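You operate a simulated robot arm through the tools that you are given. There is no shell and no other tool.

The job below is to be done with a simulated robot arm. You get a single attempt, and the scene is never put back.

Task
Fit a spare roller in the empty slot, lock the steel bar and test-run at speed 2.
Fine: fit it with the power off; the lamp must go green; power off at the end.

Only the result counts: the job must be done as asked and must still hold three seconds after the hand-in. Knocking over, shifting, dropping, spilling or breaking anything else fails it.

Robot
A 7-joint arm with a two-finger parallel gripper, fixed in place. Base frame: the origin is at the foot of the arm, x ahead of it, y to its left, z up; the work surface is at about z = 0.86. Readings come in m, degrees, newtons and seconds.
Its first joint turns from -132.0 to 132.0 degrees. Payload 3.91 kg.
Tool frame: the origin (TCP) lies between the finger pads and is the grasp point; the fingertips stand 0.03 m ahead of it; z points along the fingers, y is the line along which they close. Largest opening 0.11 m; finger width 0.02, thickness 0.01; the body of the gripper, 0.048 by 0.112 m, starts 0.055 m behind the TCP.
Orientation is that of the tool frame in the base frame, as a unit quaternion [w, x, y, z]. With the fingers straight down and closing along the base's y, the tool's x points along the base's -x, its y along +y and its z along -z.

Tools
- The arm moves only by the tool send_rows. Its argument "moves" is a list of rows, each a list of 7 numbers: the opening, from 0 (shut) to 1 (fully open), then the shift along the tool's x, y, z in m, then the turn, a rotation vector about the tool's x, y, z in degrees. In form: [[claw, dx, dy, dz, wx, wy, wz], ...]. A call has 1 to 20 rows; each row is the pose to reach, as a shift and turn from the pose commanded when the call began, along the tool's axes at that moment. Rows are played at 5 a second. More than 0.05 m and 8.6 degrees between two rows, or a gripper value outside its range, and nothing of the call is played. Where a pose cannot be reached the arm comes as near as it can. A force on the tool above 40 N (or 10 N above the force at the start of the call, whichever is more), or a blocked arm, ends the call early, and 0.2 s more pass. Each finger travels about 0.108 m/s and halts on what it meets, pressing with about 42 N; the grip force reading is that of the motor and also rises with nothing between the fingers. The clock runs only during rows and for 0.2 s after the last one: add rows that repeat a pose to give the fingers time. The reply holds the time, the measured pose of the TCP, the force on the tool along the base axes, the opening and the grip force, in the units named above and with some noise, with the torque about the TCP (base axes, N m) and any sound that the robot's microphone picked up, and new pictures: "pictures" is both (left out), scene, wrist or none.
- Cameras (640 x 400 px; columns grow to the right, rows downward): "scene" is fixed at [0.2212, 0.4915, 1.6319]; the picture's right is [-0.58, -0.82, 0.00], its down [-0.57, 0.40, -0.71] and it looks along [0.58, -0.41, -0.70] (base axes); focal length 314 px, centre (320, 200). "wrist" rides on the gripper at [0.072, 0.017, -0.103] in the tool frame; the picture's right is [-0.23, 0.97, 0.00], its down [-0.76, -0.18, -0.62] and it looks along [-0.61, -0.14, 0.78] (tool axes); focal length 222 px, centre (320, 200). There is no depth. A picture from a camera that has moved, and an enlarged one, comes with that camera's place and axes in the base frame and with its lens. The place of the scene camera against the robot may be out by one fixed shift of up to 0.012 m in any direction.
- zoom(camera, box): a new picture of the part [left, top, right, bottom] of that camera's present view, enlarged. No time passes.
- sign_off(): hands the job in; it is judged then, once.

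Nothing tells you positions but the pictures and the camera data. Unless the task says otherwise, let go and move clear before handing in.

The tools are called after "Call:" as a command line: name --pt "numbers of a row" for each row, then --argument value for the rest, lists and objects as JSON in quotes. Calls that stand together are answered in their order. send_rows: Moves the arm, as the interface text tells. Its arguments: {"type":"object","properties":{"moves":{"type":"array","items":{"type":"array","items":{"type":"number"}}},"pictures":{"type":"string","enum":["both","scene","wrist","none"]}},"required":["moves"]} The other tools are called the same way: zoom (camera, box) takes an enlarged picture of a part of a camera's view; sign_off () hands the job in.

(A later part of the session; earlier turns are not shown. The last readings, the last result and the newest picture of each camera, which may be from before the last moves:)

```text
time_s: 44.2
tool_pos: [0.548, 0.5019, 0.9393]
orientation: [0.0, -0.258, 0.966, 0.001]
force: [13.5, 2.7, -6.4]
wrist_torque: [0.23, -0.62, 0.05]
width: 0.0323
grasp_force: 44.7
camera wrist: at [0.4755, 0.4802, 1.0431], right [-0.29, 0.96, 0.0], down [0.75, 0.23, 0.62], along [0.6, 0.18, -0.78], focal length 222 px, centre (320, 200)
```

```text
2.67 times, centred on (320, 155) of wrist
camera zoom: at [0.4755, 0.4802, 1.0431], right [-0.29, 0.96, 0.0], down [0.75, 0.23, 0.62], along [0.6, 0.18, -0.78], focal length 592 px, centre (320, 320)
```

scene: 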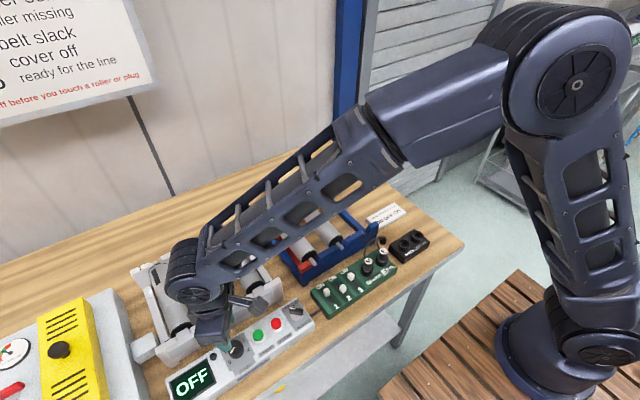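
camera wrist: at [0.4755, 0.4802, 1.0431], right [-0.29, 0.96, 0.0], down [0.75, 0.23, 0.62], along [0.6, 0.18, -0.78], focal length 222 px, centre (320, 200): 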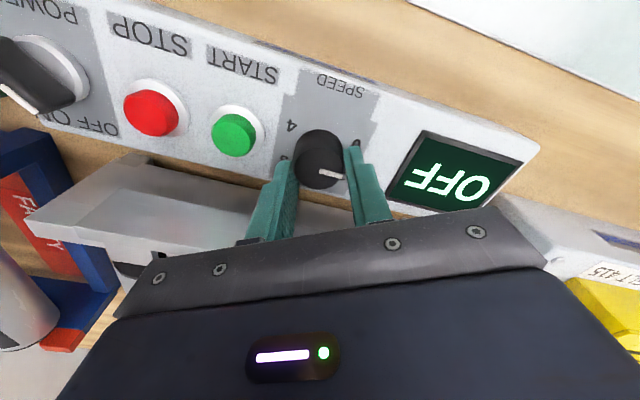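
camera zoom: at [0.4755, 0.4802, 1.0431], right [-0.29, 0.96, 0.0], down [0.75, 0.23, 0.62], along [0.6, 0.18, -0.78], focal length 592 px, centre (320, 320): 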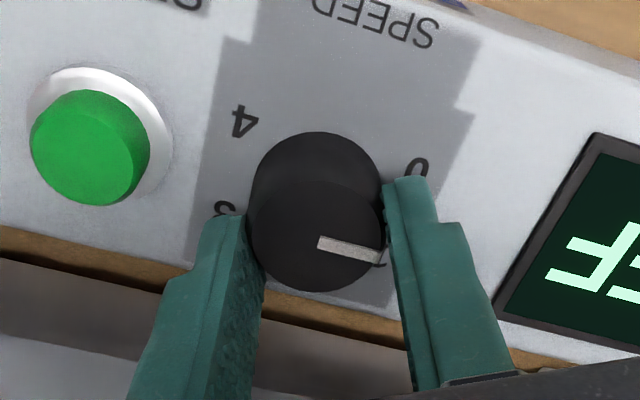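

The dial turns with the gripper, with a slight sideways load. I'll relieve it by a 1.5 mm shift while continuing to 60° in total.

Call:
send_rows --pt "0.22 -0.0013 -0.0008 0 0 0 0" --pt "0.22 -0.0013 -0.0008 0 0 0 7.5" --pt "0.22 -0.0013 -0.0008 0 0 0 15" --pt "0.22 -0.0013 -0.0008 0 0 0 22.5" --pt "0.22 -0.0013 -0.0008 0 0 0 30" --pt "0.22 -0.0013 -0.0008 0 0 0 30" --pictures "wrist"

Call:
zoom --camera "wrist" --box '[200, 80, 440, 230]'

```text
time_s: 45.6
tool_pos: [0.5468, 0.4999, 0.9396]
orientation: [0.0, 0.0, 1.0, -0.002]
force: [-0.9, -30.5, 4.6]
wrist_torque: [-1.33, -0.22, 0.1]
width: 0.0317
grasp_force: 45.2
camera wrist: at [0.4749, 0.5173, 1.0432], right [0.23, 0.97, 0.0], down [0.76, -0.18, 0.62], along [0.61, -0.14, -0.78], focal length 222 px, centre (320, 200)
```

wrist: 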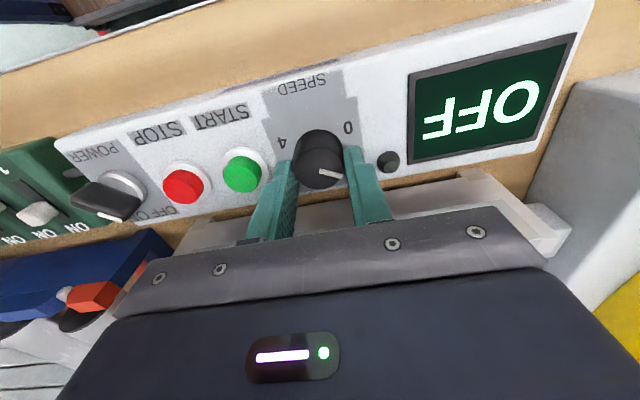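

```text
2.67 times, centred on (320, 155) of wrist
camera zoom: at [0.4749, 0.5173, 1.0432], right [0.23, 0.97, 0.0], down [0.76, -0.18, 0.62], along [0.61, -0.14, -0.78], focal length 592 px, centre (320, 320)
```

zoom: 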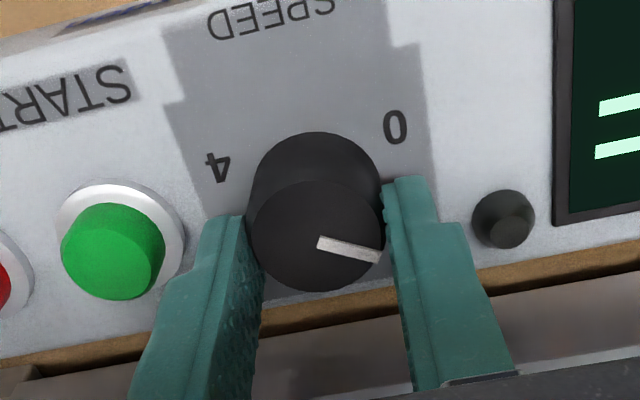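

The dial has turned about 60°, with a side load showing its axis is about 2 mm toward −y. I'll relieve that, release, and look at the pointer.

Call:
send_rows --pt "0.22 0.001 -0.002 0 0 0 0" --pt "0.22 0.001 -0.002 0 0 0 0" --pt "0.36 0.001 -0.002 0 0 0 0" --pt "0.42 0.001 -0.002 0 0 0 0" --pt "0.42 0.001 -0.002 0 0 0 0" --pictures "wrist"

Call:
zoom --camera "wrist" --box '[200, 80, 440, 230]'

```text
time_s: 46.8
tool_pos: [0.5453, 0.5007, 0.9398]
orientation: [-0.001, 0.0, 1.0, 0.0]
force: [0.4, 0.3, 0.6]
wrist_torque: [0.04, 0.0, 0.02]
width: 0.0465
grasp_force: 0.1
camera wrist: at [0.4736, 0.5169, 1.0434], right [0.23, 0.97, 0.0], down [0.76, -0.18, 0.62], along [0.61, -0.14, -0.78], focal length 222 px, centre (320, 200)
```

wrist: 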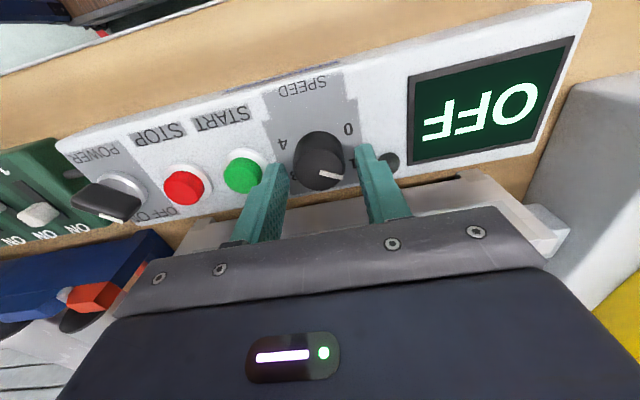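

```text
2.67 times, centred on (320, 155) of wrist
camera zoom: at [0.4736, 0.5169, 1.0434], right [0.23, 0.97, 0.0], down [0.76, -0.18, 0.62], along [0.61, -0.14, -0.78], focal length 592 px, centre (320, 320)
```

zoom: 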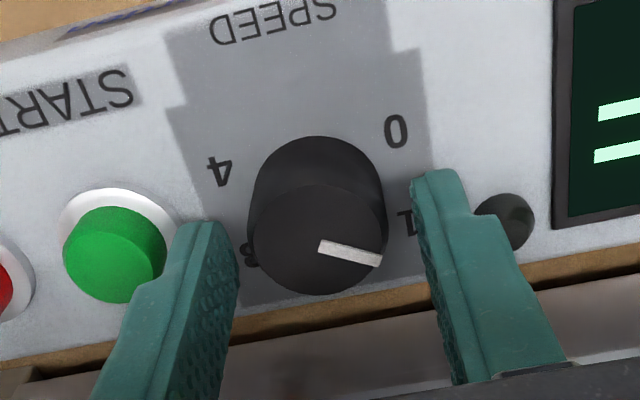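

The pointer is now at 1. I'll raise slightly, turn back −60°, and come down again around the dial.

Call:
send_rows --pt "0.42 0 0 -0.025 0 0 0" --pt "0.42 0 0 -0.025 0 0 -7.5" --pt "0.42 0 0 -0.025 0 0 -15" --pt "0.42 0 0 -0.025 0 0 -22.5" --pt "0.42 0 0 -0.025 0 0 -30" --pt "0.42 0 0 -0.025 0 0 -37.5" --pt "0.42 0 0 -0.025 0 0 -45" --pt "0.42 0 0 -0.025 0 0 -52.5" --pt "0.42 0 0 -0.025 0 0 -60" --pt "0.42 0 0 -0.01 0 0 -60" --pt "0.42 0 0 0 0 0 -60" --pt "0.42 0 0 0 0 0 -60" --pictures "wrist"

Call:
zoom --camera "wrist" --box '[200, 80, 440, 230]'

```text
time_s: 49.4
tool_pos: [0.5467, 0.4993, 0.9397]
orientation: [0.0, -0.5, 0.866, 0.0]
force: [-0.4, 0.2, 0.6]
wrist_torque: [-0.01, 0.0, 0.0]
width: 0.0461
grasp_force: 0.0
camera wrist: at [0.4952, 0.4458, 1.0439], right [-0.73, 0.68, 0.0], down [0.53, 0.57, 0.62], along [0.43, 0.45, -0.78], focal length 222 px, centre (320, 200)
```

wrist: 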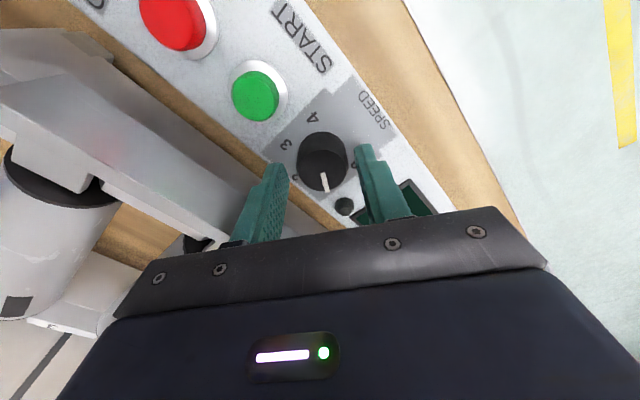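

```text
2.67 times, centred on (320, 155) of wrist
camera zoom: at [0.4952, 0.4458, 1.0439], right [-0.73, 0.68, 0.0], down [0.53, 0.57, 0.62], along [0.43, 0.45, -0.78], focal length 592 px, centre (320, 320)
```

zoom: 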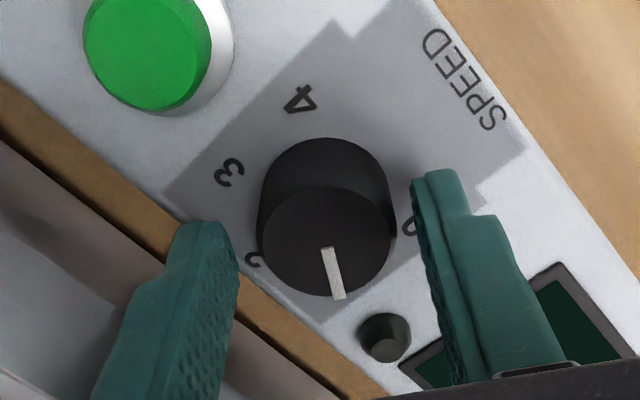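

The dial sits about 2 mm to one side between the fingers. I'll correct that and re-grip.

Call:
send_rows --pt "0.42 0.0005 0.0022 0 0 0 0" --pt "0.36 0.0005 0.0022 0 0 0 0" --pt "0.33 0.0005 0.0022 0 0 0 0" --pt "0.3 0.0005 0.0022 0 0 0 0" --pt "0.28 0.0005 0.0022 0 0 0 0" --pt "0.28 0.0005 0.0022 0 0 0 0" --pictures "none"

```text
time_s: 50.8
tool_pos: [0.5452, 0.5006, 0.94]
orientation: [0.0, -0.5, 0.866, 0.001]
force: [3.3, -3.0, 0.1]
wrist_torque: [-0.09, -0.13, 0.03]
width: 0.0318
grasp_force: 44.5
```

The grip is balanced. I'll rotate another 30° and check.

Call:
send_rows --pt "0.24 0 0 0 0 0 7.5" --pt "0.24 0 0 0 0 0 15" --pt "0.24 0 0 0 0 0 22.5" --pt "0.24 0 0 0 0 0 30" --pt "0.24 0 0 0 0 0 30" --pictures "none"

```text
time_s: 52.0
tool_pos: [0.5448, 0.4998, 0.9408]
orientation: [0.0, -0.258, 0.966, 0.0]
force: [15.7, 1.0, -2.2]
wrist_torque: [0.18, -0.76, -0.02]
width: 0.0319
grasp_force: 45.1
```

Call:
send_rows --pt "0.24 -0.0006 -0.0009 0 0 0 0" --pt "0.24 -0.0006 -0.0009 0 0 0 7.5" --pt "0.24 -0.0006 -0.0009 0 0 0 15" --pt "0.24 -0.0006 -0.0009 0 0 0 15" --pictures "none"

```text
time_s: 53.0
tool_pos: [0.5446, 0.4998, 0.9406]
orientation: [0.0, -0.129, 0.992, 0.0]
force: [3.4, 0.0, 3.6]
wrist_torque: [-0.05, 0.23, 0.01]
width: 0.0319
grasp_force: 45.2
```

The side load is relieved. I'll turn the last 15° and look at the pointer.

Call:
send_rows --pt "0.24 0 0 0 0 0 7.5" --pt "0.24 0 0 0 0 0 15" --pt "0.24 0 0 0 0 0 15" --pictures "wrist"

Call:
zoom --camera "wrist" --box '[200, 80, 440, 230]'

```text
time_s: 53.8
tool_pos: [0.5444, 0.5006, 0.9415]
orientation: [0.0, 0.001, 1.0, 0.001]
force: [-1.0, -4.9, 8.7]
wrist_torque: [-0.17, 0.07, -0.01]
width: 0.0321
grasp_force: 44.7
camera wrist: at [0.4721, 0.517, 1.0438], right [0.23, 0.97, 0.0], down [0.76, -0.18, 0.62], along [0.61, -0.14, -0.78], focal length 222 px, centre (320, 200)
```

wrist: 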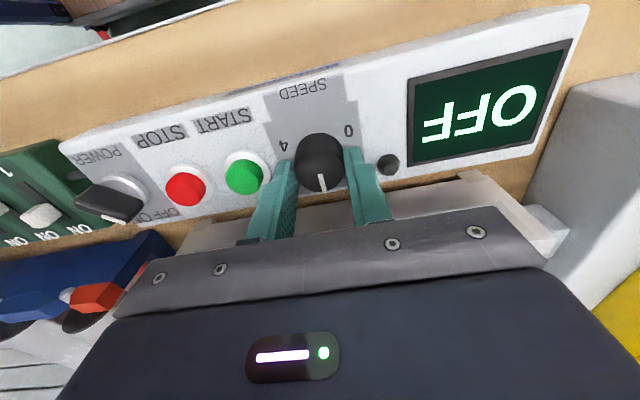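

```text
2.67 times, centred on (320, 155) of wrist
camera zoom: at [0.4721, 0.517, 1.0438], right [0.23, 0.97, 0.0], down [0.76, -0.18, 0.62], along [0.61, -0.14, -0.78], focal length 592 px, centre (320, 320)
```

zoom: 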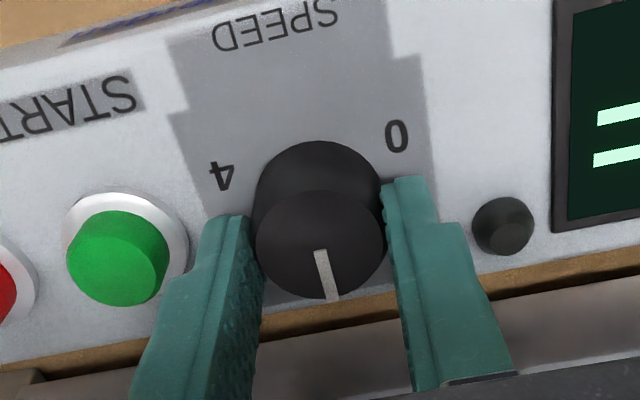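

The pointer now points straight at 2 (along +x). I'll release, lift, and go over to look at the power selector.

Call:
send_rows --pt "0.34 0 0 0 0 0 0" --pt "0.42 0 0 0 0 0 0" --pt "0.42 0 0 0 0 0 0" --pt "0.42 0 0 -0.03 0 0 0" --pt "0.42 0 0 -0.07 0 0 0" --pt "0.42 0 -0.03 -0.1 0 0 0" --pt "0.42 0 -0.07 -0.12 0 0 0" --pt "0.42 0 -0.11 -0.12 0 0 0" --pt "0.42 0 -0.15 -0.12 0 0 0" --pt "0.42 0 -0.15 -0.12 0 0 0" --pictures "both"

Call:
zoom --camera "wrist" --box '[240, 40, 480, 190]'

Call:
zoom --camera "scene" --box '[270, 290, 318, 330]'

Call:
zoom --camera "scene" --box '[160, 300, 320, 400]'

```text
time_s: 56.0
tool_pos: [0.5457, 0.35, 1.0609]
orientation: [0.0, 0.0, 1.0, 0.0]
force: [0.1, -0.5, 0.8]
wrist_torque: [0.0, 0.03, 0.01]
width: 0.0464
grasp_force: 0.1
camera wrist: at [0.4734, 0.3661, 1.163], right [0.23, 0.97, 0.0], down [0.76, -0.18, 0.62], along [0.61, -0.14, -0.78], focal length 222 px, centre (320, 200)
```

scene: 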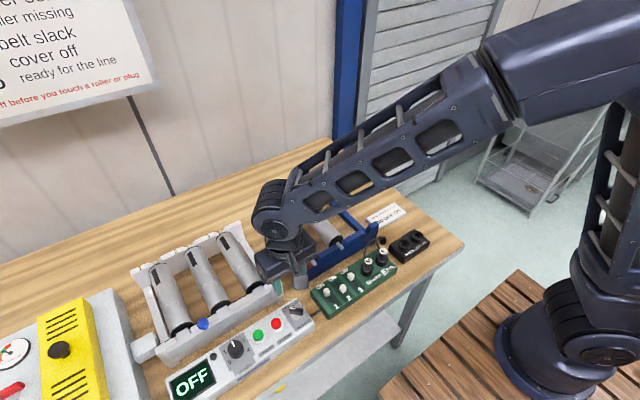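
wrist: 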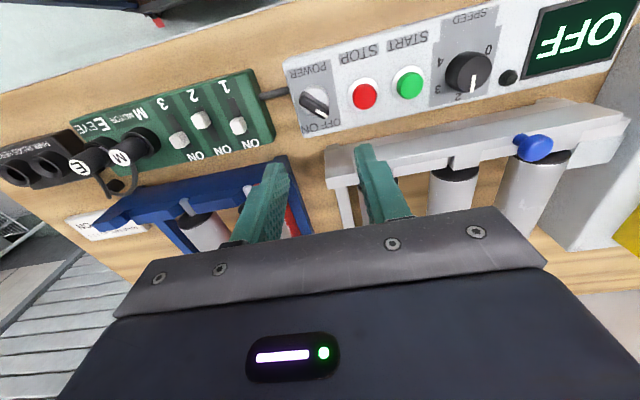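

```text
2.67 times, centred on (360, 115) of wrist
camera zoom: at [0.4734, 0.3661, 1.163], right [0.23, 0.97, 0.0], down [0.76, -0.18, 0.62], along [0.61, -0.14, -0.78], focal length 592 px, centre (213, 427)
```

zoom: 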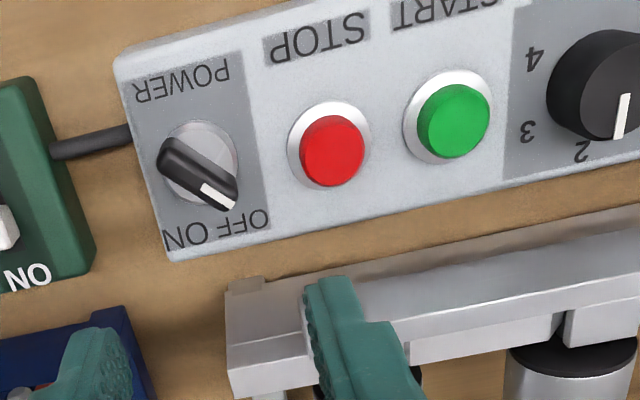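

```text
10.00 times, centred on (294, 310) of scene
camera zoom: at [0.2212, 0.4915, 1.6319], right [-0.58, -0.82, 0.0], down [-0.57, 0.4, -0.71], along [0.58, -0.41, -0.7], focal length 3145 px, centre (580, -900)
```

zoom: 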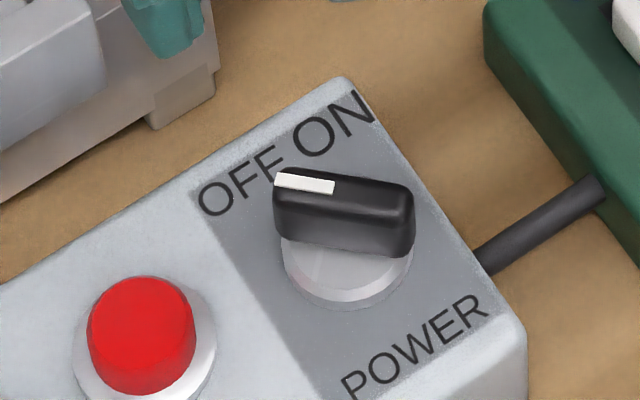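

```text
4.00 times, centred on (240, 350) of scene
camera zoom: at [0.2212, 0.4915, 1.6319], right [-0.58, -0.82, 0.0], down [-0.57, 0.4, -0.71], along [0.58, -0.41, -0.7], focal length 1258 px, centre (640, -400)
```

zoom: 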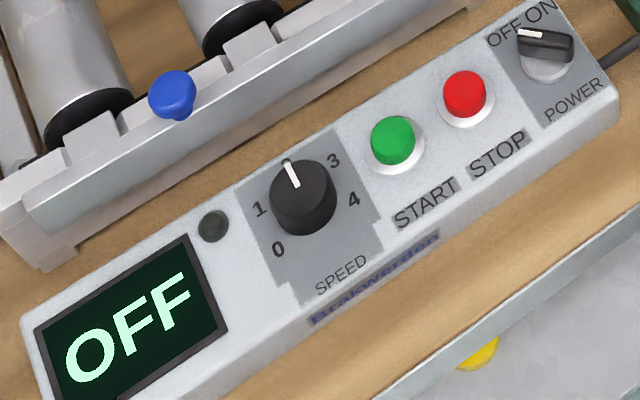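

Speed 2 is set and all three rollers are in. The power lever is centred at about (0.539, 0.347), with its top at z ≈ 0.92, pointing at OFF (about +38° from +x). I'll align the gripper across it, turned −38°, just above it.

Call:
send_rows --pt "0.36 0.0048 -0.0032 0.01 0 0 -7.6" --pt "0.36 0.0048 -0.0032 0.02 0 0 -15.2" --pt "0.36 0.0048 -0.0032 0.035 0 0 -22.8" --pt "0.36 0.0048 -0.0032 0.05 0 0 -30.4" --pt "0.36 0.0048 -0.0032 0.07 0 0 -38" --pt "0.36 0.0048 -0.0032 0.08 0 0 -38" --pt "0.36 0.0048 -0.0032 0.08 0 0 -38" --pictures "wrist"

Call:
zoom --camera "wrist" --box '[200, 50, 440, 210]'

Call:
zoom --camera "scene" --box '[260, 260, 340, 330]'

```text
time_s: 57.6
tool_pos: [0.5397, 0.3461, 0.9793]
orientation: [0.0, -0.325, 0.946, 0.0]
force: [0.0, -0.6, 0.4]
wrist_torque: [0.02, -0.04, -0.04]
width: 0.0393
grasp_force: 0.0
camera wrist: at [0.4725, 0.3152, 1.0827], right [-0.42, 0.91, 0.0], down [0.71, 0.33, 0.62], along [0.57, 0.26, -0.78], focal length 222 px, centre (320, 200)
```

wrist: 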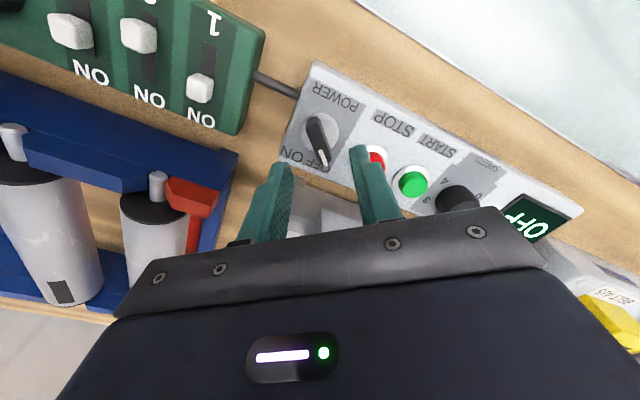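

```text
2.50 times, centred on (320, 130) of wrist
camera zoom: at [0.4725, 0.3152, 1.0827], right [-0.42, 0.91, 0.0], down [0.71, 0.33, 0.62], along [0.57, 0.26, -0.78], focal length 555 px, centre (320, 375)
```

zoom: 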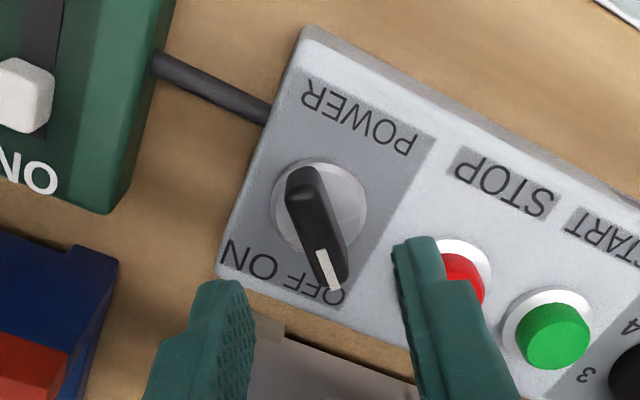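

```text
5.71 times, centred on (300, 295) of scene
camera zoom: at [0.2212, 0.4915, 1.6319], right [-0.58, -0.82, 0.0], down [-0.57, 0.4, -0.71], along [0.58, -0.41, -0.7], focal length 1797 px, centre (434, -343)
```

zoom: 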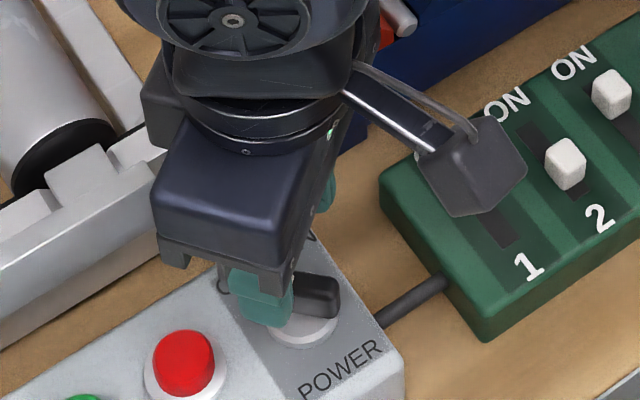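

The gripper is aligned across the power lever. I'll descend so the fingertips straddle it above its base disc, then close.

Call:
send_rows --pt "0.36 0 0 0.015 0 0 0" --pt "0.36 0 0 0.03 0 0 0" --pt "0.36 0 0 0.038 0 0 0" --pt "0.28 0 0 0.038 0 0 0" --pt "0.22 0 0 0.038 0 0 0" --pt "0.17 0 0 0.038 0 0 0" --pt "0.13 0 0 0.038 0 0 0" --pt "0.1 0 0 0.038 0 0 0" --pt "0.1 0 0 0.038 0 0 0" --pictures "wrist"

Call:
zoom --camera "wrist" --box '[200, 80, 440, 230]'

```text
time_s: 59.6
tool_pos: [0.5397, 0.3475, 0.9423]
orientation: [0.0, -0.326, 0.945, 0.0]
force: [0.8, -0.4, -0.4]
wrist_torque: [0.05, -0.12, 0.05]
width: 0.0112
grasp_force: 0.5
camera wrist: at [0.4721, 0.3151, 1.0455], right [-0.42, 0.91, 0.0], down [0.71, 0.33, 0.62], along [0.57, 0.26, -0.78], focal length 222 px, centre (320, 200)
```

wrist: 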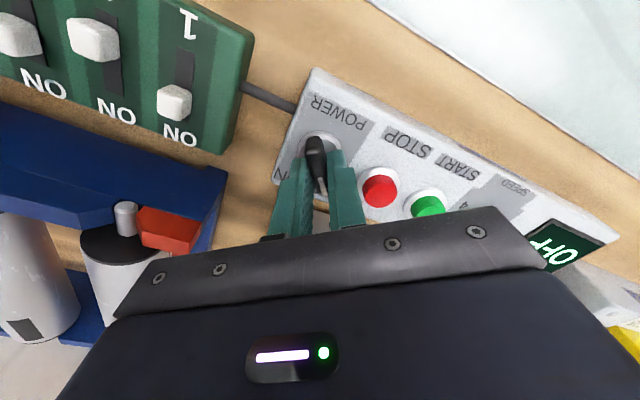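

```text
2.67 times, centred on (320, 155) of wrist
camera zoom: at [0.4721, 0.3151, 1.0455], right [-0.42, 0.91, 0.0], down [0.71, 0.33, 0.62], along [0.57, 0.26, -0.78], focal length 592 px, centre (320, 320)
```

zoom: 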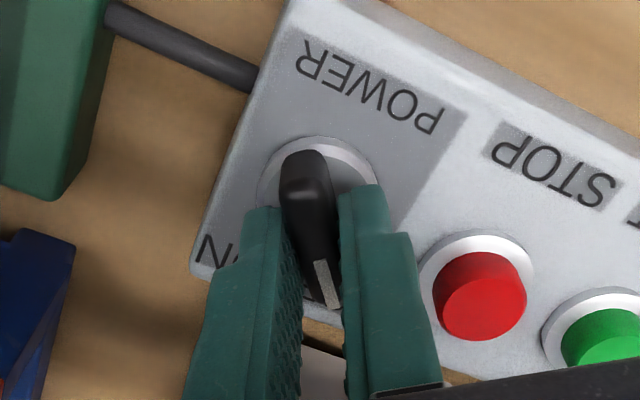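

The lever is held between the fingers at 11 mm. I'll turn it clockwise toward ON, half way first.

Call:
send_rows --pt "0.08 0 0 0 0 0 7.6" --pt "0.08 0 0 0 0 0 15.2" --pt "0.08 0 0 0 0 0 22.8" --pt "0.08 0 0 0 0 0 30.4" --pt "0.08 0 0 0 0 0 38" --pt "0.08 0 0 0 0 0 38" --pictures "wrist"

Call:
zoom --camera "wrist" --box '[200, 80, 440, 230]'

```text
time_s: 61.0
tool_pos: [0.5396, 0.3444, 0.9419]
orientation: [-0.002, 0.0, 1.0, -0.001]
force: [3.0, -32.0, -1.8]
wrist_torque: [-0.57, 0.65, 0.08]
width: 0.0109
grasp_force: 44.8
camera wrist: at [0.4679, 0.3623, 1.0456], right [0.23, 0.97, 0.0], down [0.76, -0.18, 0.62], along [0.61, -0.14, -0.78], focal length 222 px, centre (320, 200)
```

wrist: 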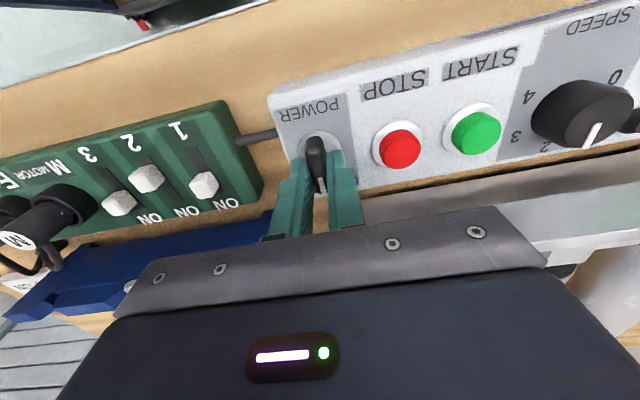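

```text
2.67 times, centred on (320, 155) of wrist
camera zoom: at [0.4679, 0.3623, 1.0456], right [0.23, 0.97, 0.0], down [0.76, -0.18, 0.62], along [0.61, -0.14, -0.78], focal length 592 px, centre (320, 320)
```

zoom: 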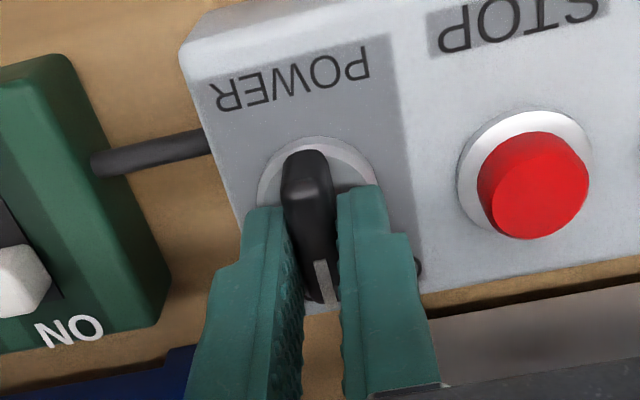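

The lever turned 38°, with a side load because its axis is 2 mm toward −y. I'll relieve that and continue.

Call:
send_rows --pt "0.08 0 -0.0022 0 0 0 0" --pt "0.08 0 -0.0022 0 0 0 7.6" --pt "0.08 0 -0.0022 0 0 0 15.2" --pt "0.08 0 -0.0022 0 0 0 15.2" --pictures "none"

```text
time_s: 62.0
tool_pos: [0.5399, 0.3443, 0.9422]
orientation: [0.0, 0.132, 0.991, 0.0]
force: [-2.1, -15.5, -10.6]
wrist_torque: [-0.53, -0.93, -0.01]
width: 0.0107
grasp_force: 45.0
```

Call:
send_rows --pt "0.08 -0.0003 -0.001 0 0 0 0" --pt "0.08 -0.0003 -0.001 0 0 0 7.6" --pt "0.08 -0.0003 -0.001 0 0 0 15.2" --pt "0.08 -0.0003 -0.001 0 0 0 15.2" --pictures "wrist"

Call:
zoom --camera "wrist" --box '[200, 80, 440, 230]'

```text
time_s: 63.0
tool_pos: [0.5393, 0.3433, 0.9427]
orientation: [0.0, 0.263, 0.965, -0.001]
force: [1.0, -0.8, -26.4]
wrist_torque: [-0.29, -0.75, 0.0]
width: 0.011
grasp_force: 44.9
camera wrist: at [0.486, 0.3952, 1.0456], right [0.69, 0.72, 0.0], down [0.57, -0.54, 0.62], along [0.45, -0.43, -0.78], focal length 222 px, centre (320, 200)
```

wrist: 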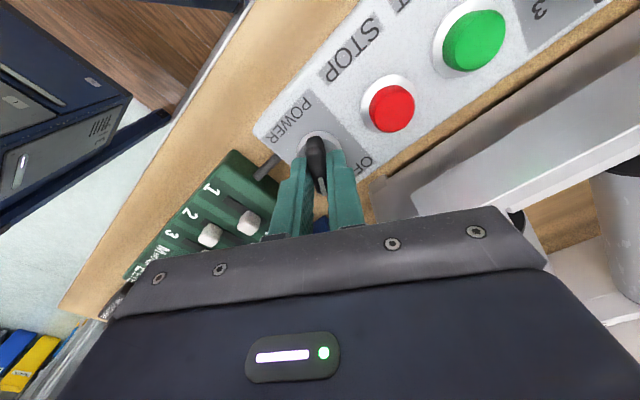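

```text
2.67 times, centred on (320, 155) of wrist
camera zoom: at [0.486, 0.3952, 1.0456], right [0.69, 0.72, 0.0], down [0.57, -0.54, 0.62], along [0.45, -0.43, -0.78], focal length 592 px, centre (320, 320)
```

zoom: 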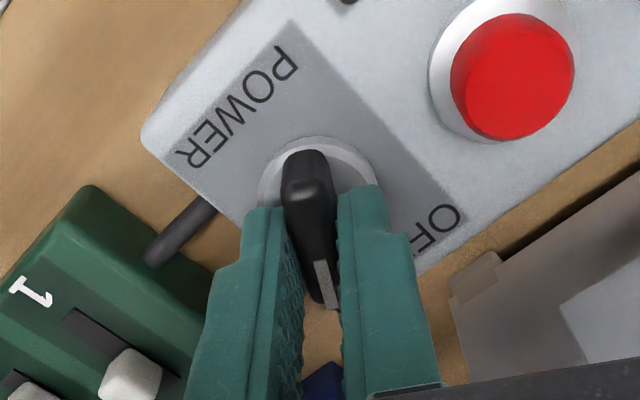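

Call:
zoom --camera "scene" --box '[150, 300, 330, 400]'

Call:
send_rows --pt "0.08 0 0 0.001 0 0 0" --pt "0.08 0 0 0.001 0 0 6" --pt "0.08 0 0 0.001 0 0 6" --pictures "scene"

Call:
zoom --camera "scene" --box '[150, 300, 330, 400]'

```text
3.56 times, centred on (240, 350) of scene
camera zoom: at [0.2212, 0.4915, 1.6319], right [-0.58, -0.82, 0.0], down [-0.57, 0.4, -0.71], along [0.58, -0.41, -0.7], focal length 1118 px, centre (604, -333)
```

zoom: 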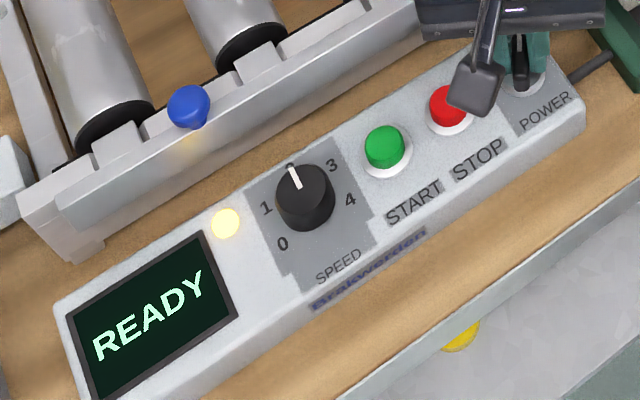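

```text
time_s: 63.8
tool_pos: [0.5402, 0.3431, 0.9425]
orientation: [0.001, 0.313, 0.95, 0.001]
force: [-10.1, -10.6, 15.8]
wrist_torque: [-0.25, 0.51, 0.0]
width: 0.0107
grasp_force: 45.3
```

scene: 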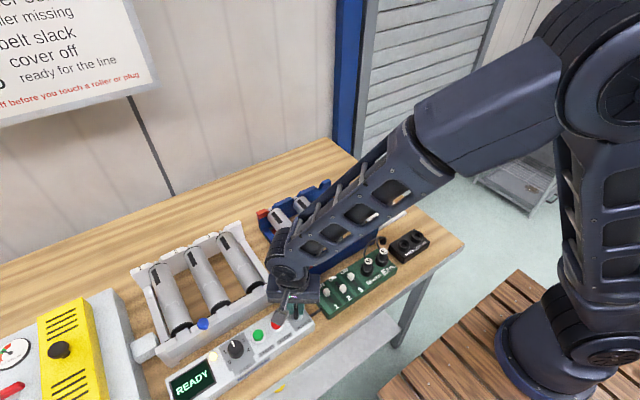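

```text
3.56 times, centred on (240, 350) of scene
camera zoom: at [0.2212, 0.4915, 1.6319], right [-0.58, -0.82, 0.0], down [-0.57, 0.4, -0.71], along [0.58, -0.41, -0.7], focal length 1118 px, centre (604, -333)
```

zoom: 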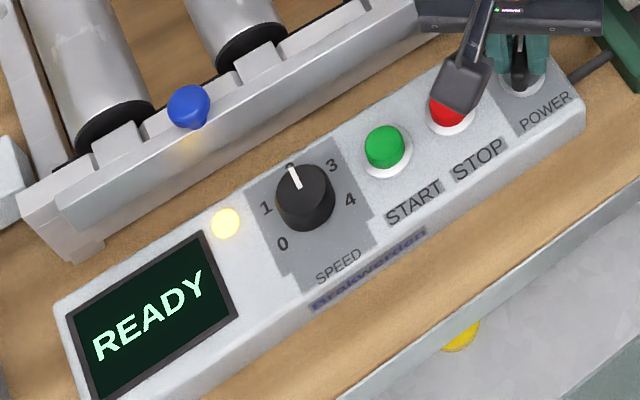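

Power is on: the display shows READY and the lamp is yellow-white. I'll release the lever, rise, straighten the tool, and move above START with closed fingers.

Call:
send_rows --pt "0.08 0 0 -0.0005 0 0 0" --pt "0.2 0 0 -0.0005 0 0 0" --pt "0.3 0 0 -0.0005 0 0 0" --pt "0.3 0 0 -0.0005 0 0 0" --pt "0.3 0 0 -0.03 0 0 0" --pt "0.3 0 0 -0.06 0 0 0" --pt "0.3 0 0 -0.06 0 0 -7.5" --pt "0.3 0 0 -0.06 0 0 -15" --pt "0.3 0 0 -0.06 0 0 -22.5" --pt "0.3 0 0 -0.06 0 0 -30" --pt "0.3 0 0 -0.06 0 0 -36.4" --pt "0.3 0 0 -0.06 0 0 -36.4" --pictures "both"

Call:
zoom --camera "scene" --box '[150, 300, 330, 400]'

Call:
zoom --camera "wrist" --box '[240, 40, 560, 220]'

```text
time_s: 66.4
tool_pos: [0.5399, 0.3446, 1.0018]
orientation: [0.0, -0.001, 1.0, 0.0]
force: [-0.2, 0.8, 0.0]
wrist_torque: [0.01, 0.0, 0.0]
width: 0.0332
grasp_force: 0.0
camera wrist: at [0.4676, 0.3609, 1.1049], right [0.23, 0.97, 0.0], down [0.76, -0.18, 0.62], along [0.61, -0.14, -0.78], focal length 222 px, centre (320, 200)
```

scene: 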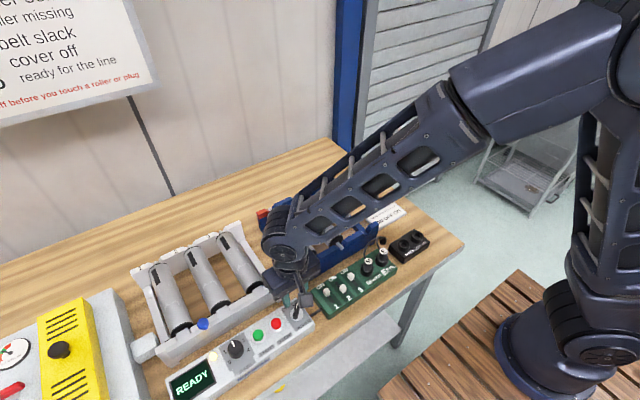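
wrist: 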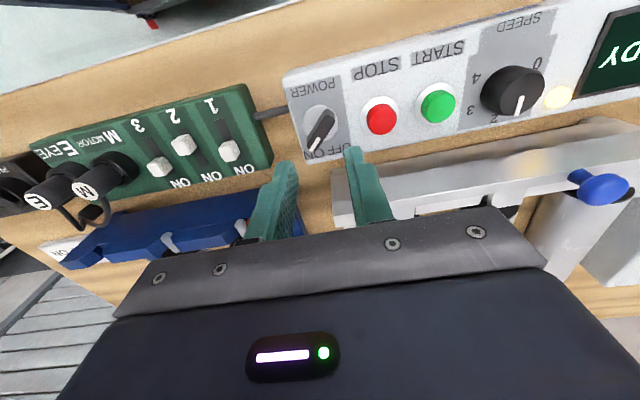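

```text
3.56 times, centred on (240, 350) of scene
camera zoom: at [0.2212, 0.4915, 1.6319], right [-0.58, -0.82, 0.0], down [-0.57, 0.4, -0.71], along [0.58, -0.41, -0.7], focal length 1118 px, centre (604, -333)
```

zoom: 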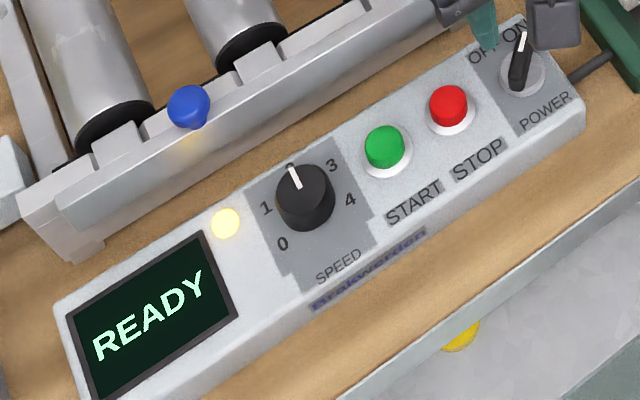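

```text
2.00 times, centred on (400, 130) of wrist
camera zoom: at [0.4676, 0.3609, 1.1049], right [0.23, 0.97, 0.0], down [0.76, -0.18, 0.62], along [0.61, -0.14, -0.78], focal length 444 px, centre (160, 340)
```

zoom: 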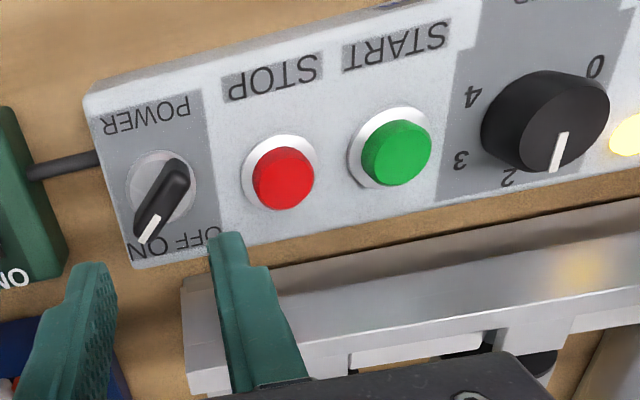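

START is at about (0.544, 0.447). I'll move above it with the fingers shut.

Call:
send_rows --pt "0.1 -0.001 0.02 0 0 0 0" --pt "0 -0.002 0.05 0 0 0 0" --pt "0 -0.004 0.08 0 0 0 0" --pt "0 -0.0047 0.1027 0 0 0 0" --pt "0 -0.0047 0.1027 0.03 0 0 0" --pt "0 -0.0047 0.1027 0.04 0 0 0" --pt "0 -0.0047 0.1027 0.04 0 0 0" --pictures "both"

Call:
zoom --camera "scene" --box '[220, 290, 320, 360]'

Call:
zoom --camera "wrist" --box '[220, 60, 440, 200]'

```text
time_s: 68.0
tool_pos: [0.5458, 0.4461, 0.9616]
orientation: [0.0, 0.0, 1.0, 0.0]
force: [-0.5, 0.6, -0.4]
wrist_torque: [0.0, 0.01, -0.05]
width: 0.0
grasp_force: 37.6
camera wrist: at [0.4739, 0.4632, 1.065], right [0.23, 0.97, 0.0], down [0.76, -0.18, 0.62], along [0.61, -0.14, -0.78], focal length 222 px, centre (320, 200)
```

scene: 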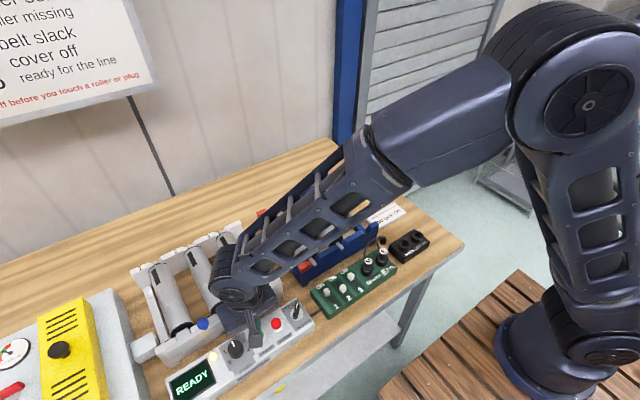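
wrist: 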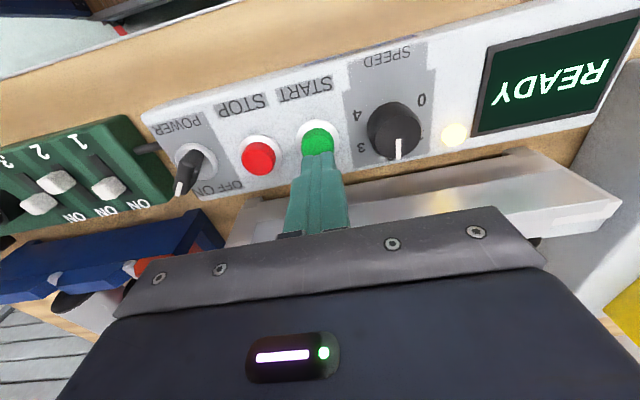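

```text
5.71 times, centred on (270, 325) of scene
camera zoom: at [0.2212, 0.4915, 1.6319], right [-0.58, -0.82, 0.0], down [-0.57, 0.4, -0.71], along [0.58, -0.41, -0.7], focal length 1797 px, centre (606, -514)
```

zoom: 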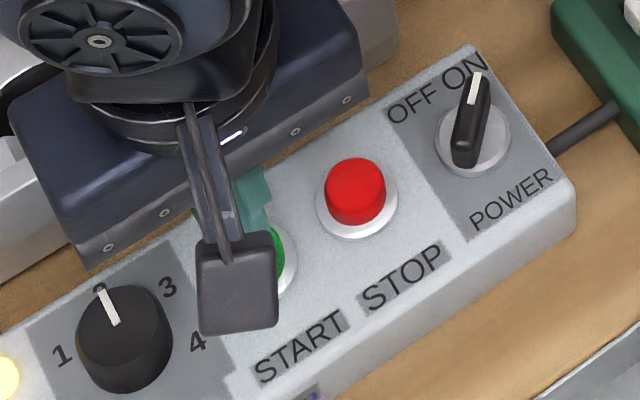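

```text
2.86 times, centred on (330, 130) of wrist
camera zoom: at [0.4739, 0.4632, 1.065], right [0.23, 0.97, 0.0], down [0.76, -0.18, 0.62], along [0.61, -0.14, -0.78], focal length 635 px, centre (291, 400)
```

zoom: 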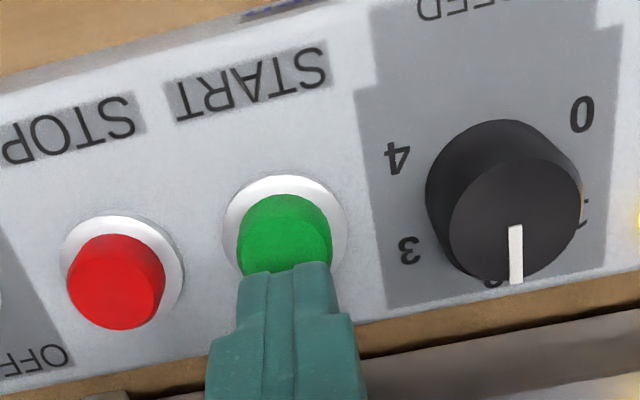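

The closed fingertips are centred over START. I'll press down gently in small steps.

Call:
send_rows --pt "0 0 0 0.012 0 0 0" --pt "0 0 0 0.018 0 0 0" --pt "0 0 0 0.02 0 0 0" --pt "0 0 0 0.022 0 0 0" --pictures "none"

Call:
zoom --camera "scene" --box '[150, 300, 330, 400]'

```text
time_s: 69.0
tool_pos: [0.5454, 0.446, 0.9407]
orientation: [0.001, 0.0, 1.0, 0.001]
force: [4.7, 4.5, 21.0]
wrist_torque: [0.16, -0.1, -0.06]
width: 0.0
grasp_force: 37.7
heard: click
```

```text
3.56 times, centred on (240, 350) of scene
camera zoom: at [0.2212, 0.4915, 1.6319], right [-0.58, -0.82, 0.0], down [-0.57, 0.4, -0.71], along [0.58, -0.41, -0.7], focal length 1118 px, centre (604, -333)
```

zoom: 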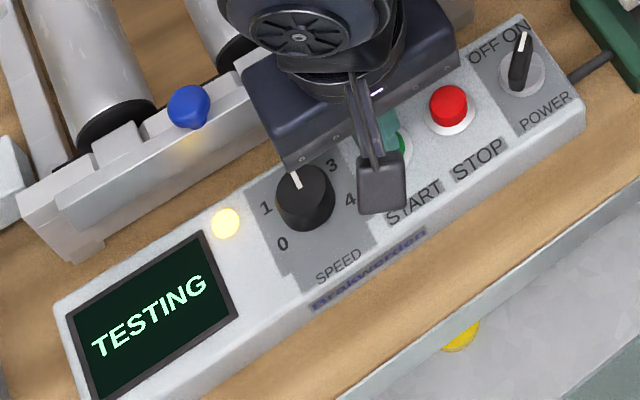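

The button clicked and the display shows TESTING. I'll lift off and wait for the result.

Call:
send_rows --pt "0 0 0 -0.01 0 0 0" --pt "0 0 0 -0.04 0 0 0" --pt "0 0 0 -0.06 0 0 0" --pt "0 0 0 -0.06 0 0 0" --pt "0 0 0 -0.06 0 0 0" --pt "0 0 0 -0.06 0 0 0" --pt "0 0 0 -0.06 0 0 0" --pt "0 0 0 -0.06 0 0 0" --pictures "scene"

Call:
zoom --camera "scene" --box '[150, 300, 330, 400]'

```text
time_s: 70.8
tool_pos: [0.5439, 0.446, 0.9985]
orientation: [0.0, 0.0, 1.0, 0.0]
force: [0.0, -0.2, 0.5]
wrist_torque: [0.0, -0.02, 0.01]
width: 0.0
grasp_force: 37.7
```

scene: 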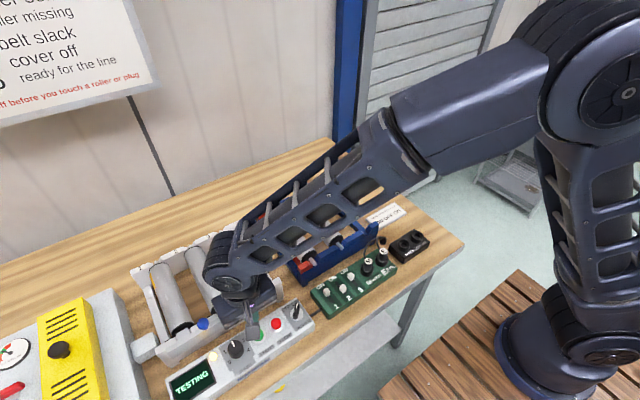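

```text
3.56 times, centred on (240, 350) of scene
camera zoom: at [0.2212, 0.4915, 1.6319], right [-0.58, -0.82, 0.0], down [-0.57, 0.4, -0.71], along [0.58, -0.41, -0.7], focal length 1118 px, centre (604, -333)
```

zoom: 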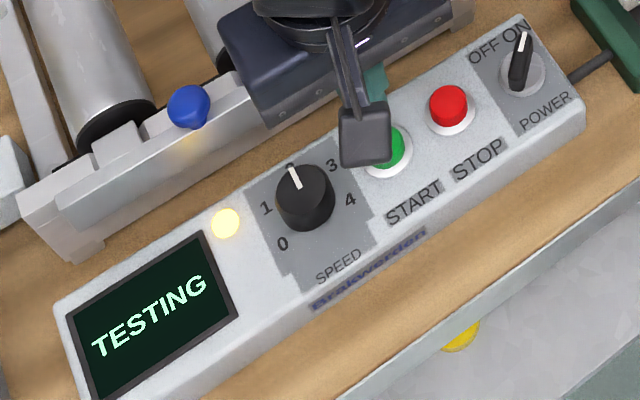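

It's still TESTING, so I'll wait in place.

Call:
send_rows --pt "0 0 0 0 0 0 0" --pt "0 0 0 0 0 0 0" --pt "0 0 0 0 0 0 0" --pt "0 0 0 0 0 0 0" --pt "0 0 0 0 0 0 0" --pt "0 0 0 0 0 0 0" --pt "0 0 0 0 0 0 0" --pt "0 0 0 0 0 0 0" --pt "0 0 0 0 0 0 0" --pt "0 0 0 0 0 0 0" --pt "0 0 0 0 0 0 0" --pt "0 0 0 0 0 0 0" --pt "0 0 0 0 0 0 0" --pt "0 0 0 0 0 0 0" --pt "0 0 0 0 0 0 0" --pictures "scene"

Call:
zoom --camera "scene" --box '[150, 300, 330, 400]'

```text
time_s: 74.0
tool_pos: [0.5445, 0.4465, 0.9986]
orientation: [-0.001, 0.0, 1.0, -0.001]
force: [0.7, 0.9, 0.5]
wrist_torque: [0.0, 0.0, 0.02]
width: 0.0
grasp_force: 37.9
```

scene: 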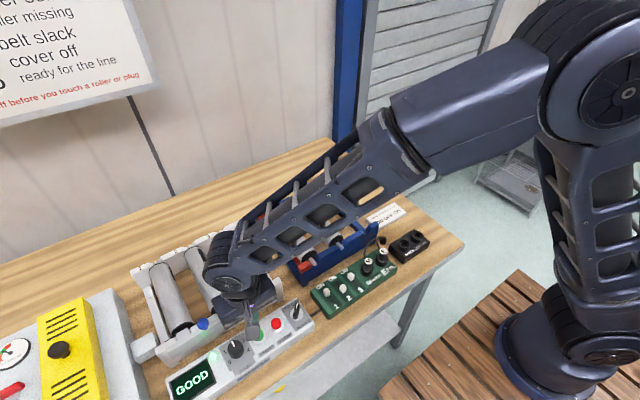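

```text
3.56 times, centred on (240, 350) of scene
camera zoom: at [0.2212, 0.4915, 1.6319], right [-0.58, -0.82, 0.0], down [-0.57, 0.4, -0.71], along [0.58, -0.41, -0.7], focal length 1118 px, centre (604, -333)
```

zoom: 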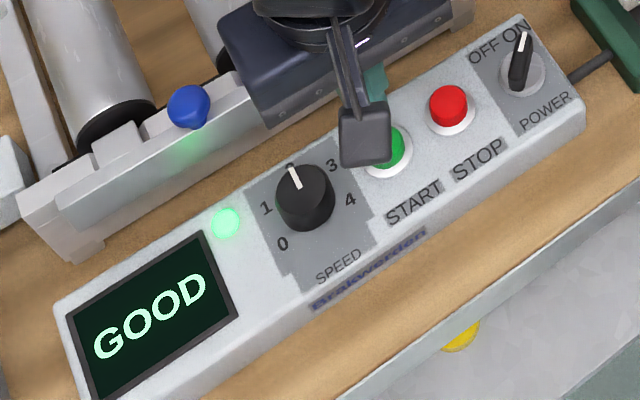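

The lamp is green and the display says GOOD. Now I go back to the power lever, with the tool turned +37°, to switch the power off.

Call:
send_rows --pt "0.1 0.001 -0.02 0 0 0 0" --pt "0.2 0.002 -0.045 0 0 0 7.4" --pt "0.3 0.003 -0.07 0 0 0 14.8" --pt "0.34 0.004 -0.09 0 0 0 22.2" --pt "0.34 0.0047 -0.102 0 0 0 29.6" --pt "0.34 0.0047 -0.102 0.01 0 0 37" --pt "0.34 0.0047 -0.102 0.02 0 0 37" --pt "0.34 0.0047 -0.102 0.02 0 0 37" --pictures "both"

Call:
zoom --camera "wrist" --box '[200, 50, 440, 210]'

Call:
zoom --camera "scene" --box '[150, 220, 330, 400]'

```text
time_s: 75.8
tool_pos: [0.5404, 0.3456, 0.979]
orientation: [-0.001, 0.318, 0.948, -0.001]
force: [-0.4, 0.7, 0.0]
wrist_torque: [-0.03, 0.0, -0.01]
width: 0.0374
grasp_force: 0.0
camera wrist: at [0.4919, 0.4019, 1.0824], right [0.77, 0.64, 0.0], down [0.5, -0.6, 0.62], along [0.4, -0.48, -0.78], focal length 222 px, centre (320, 200)
```

scene: 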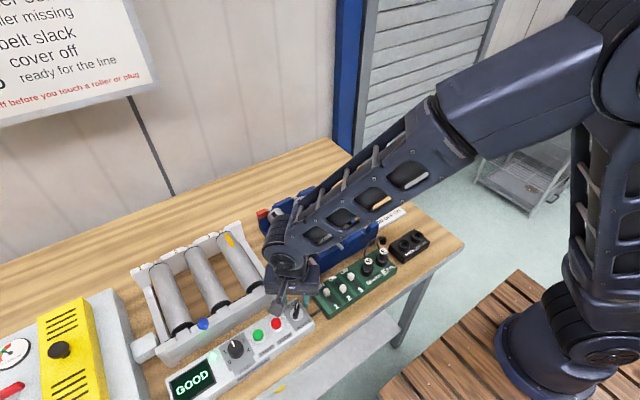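
wrist: 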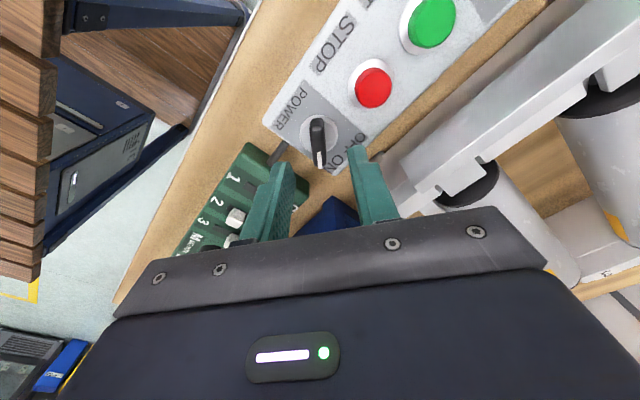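

```text
2.50 times, centred on (320, 130) of wrist
camera zoom: at [0.4919, 0.4019, 1.0824], right [0.77, 0.64, 0.0], down [0.5, -0.6, 0.62], along [0.4, -0.48, -0.78], focal length 555 px, centre (320, 375)
```

zoom: 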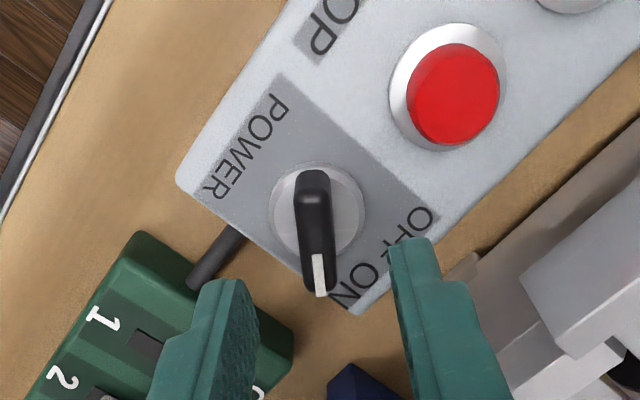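

```text
2.22 times, centred on (240, 310) of scene
camera zoom: at [0.2212, 0.4915, 1.6319], right [-0.58, -0.82, 0.0], down [-0.57, 0.4, -0.71], along [0.58, -0.41, -0.7], focal length 699 px, centre (498, -44)
```

zoom: 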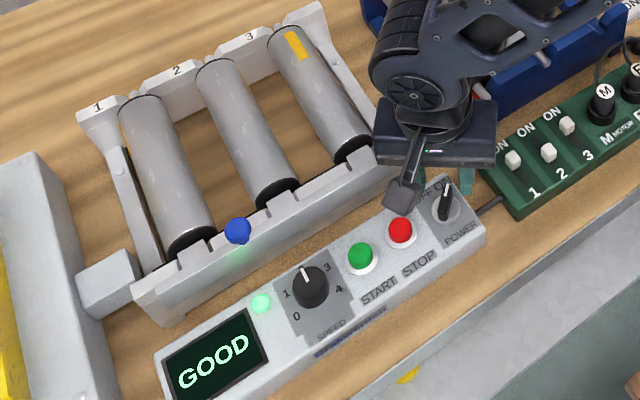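

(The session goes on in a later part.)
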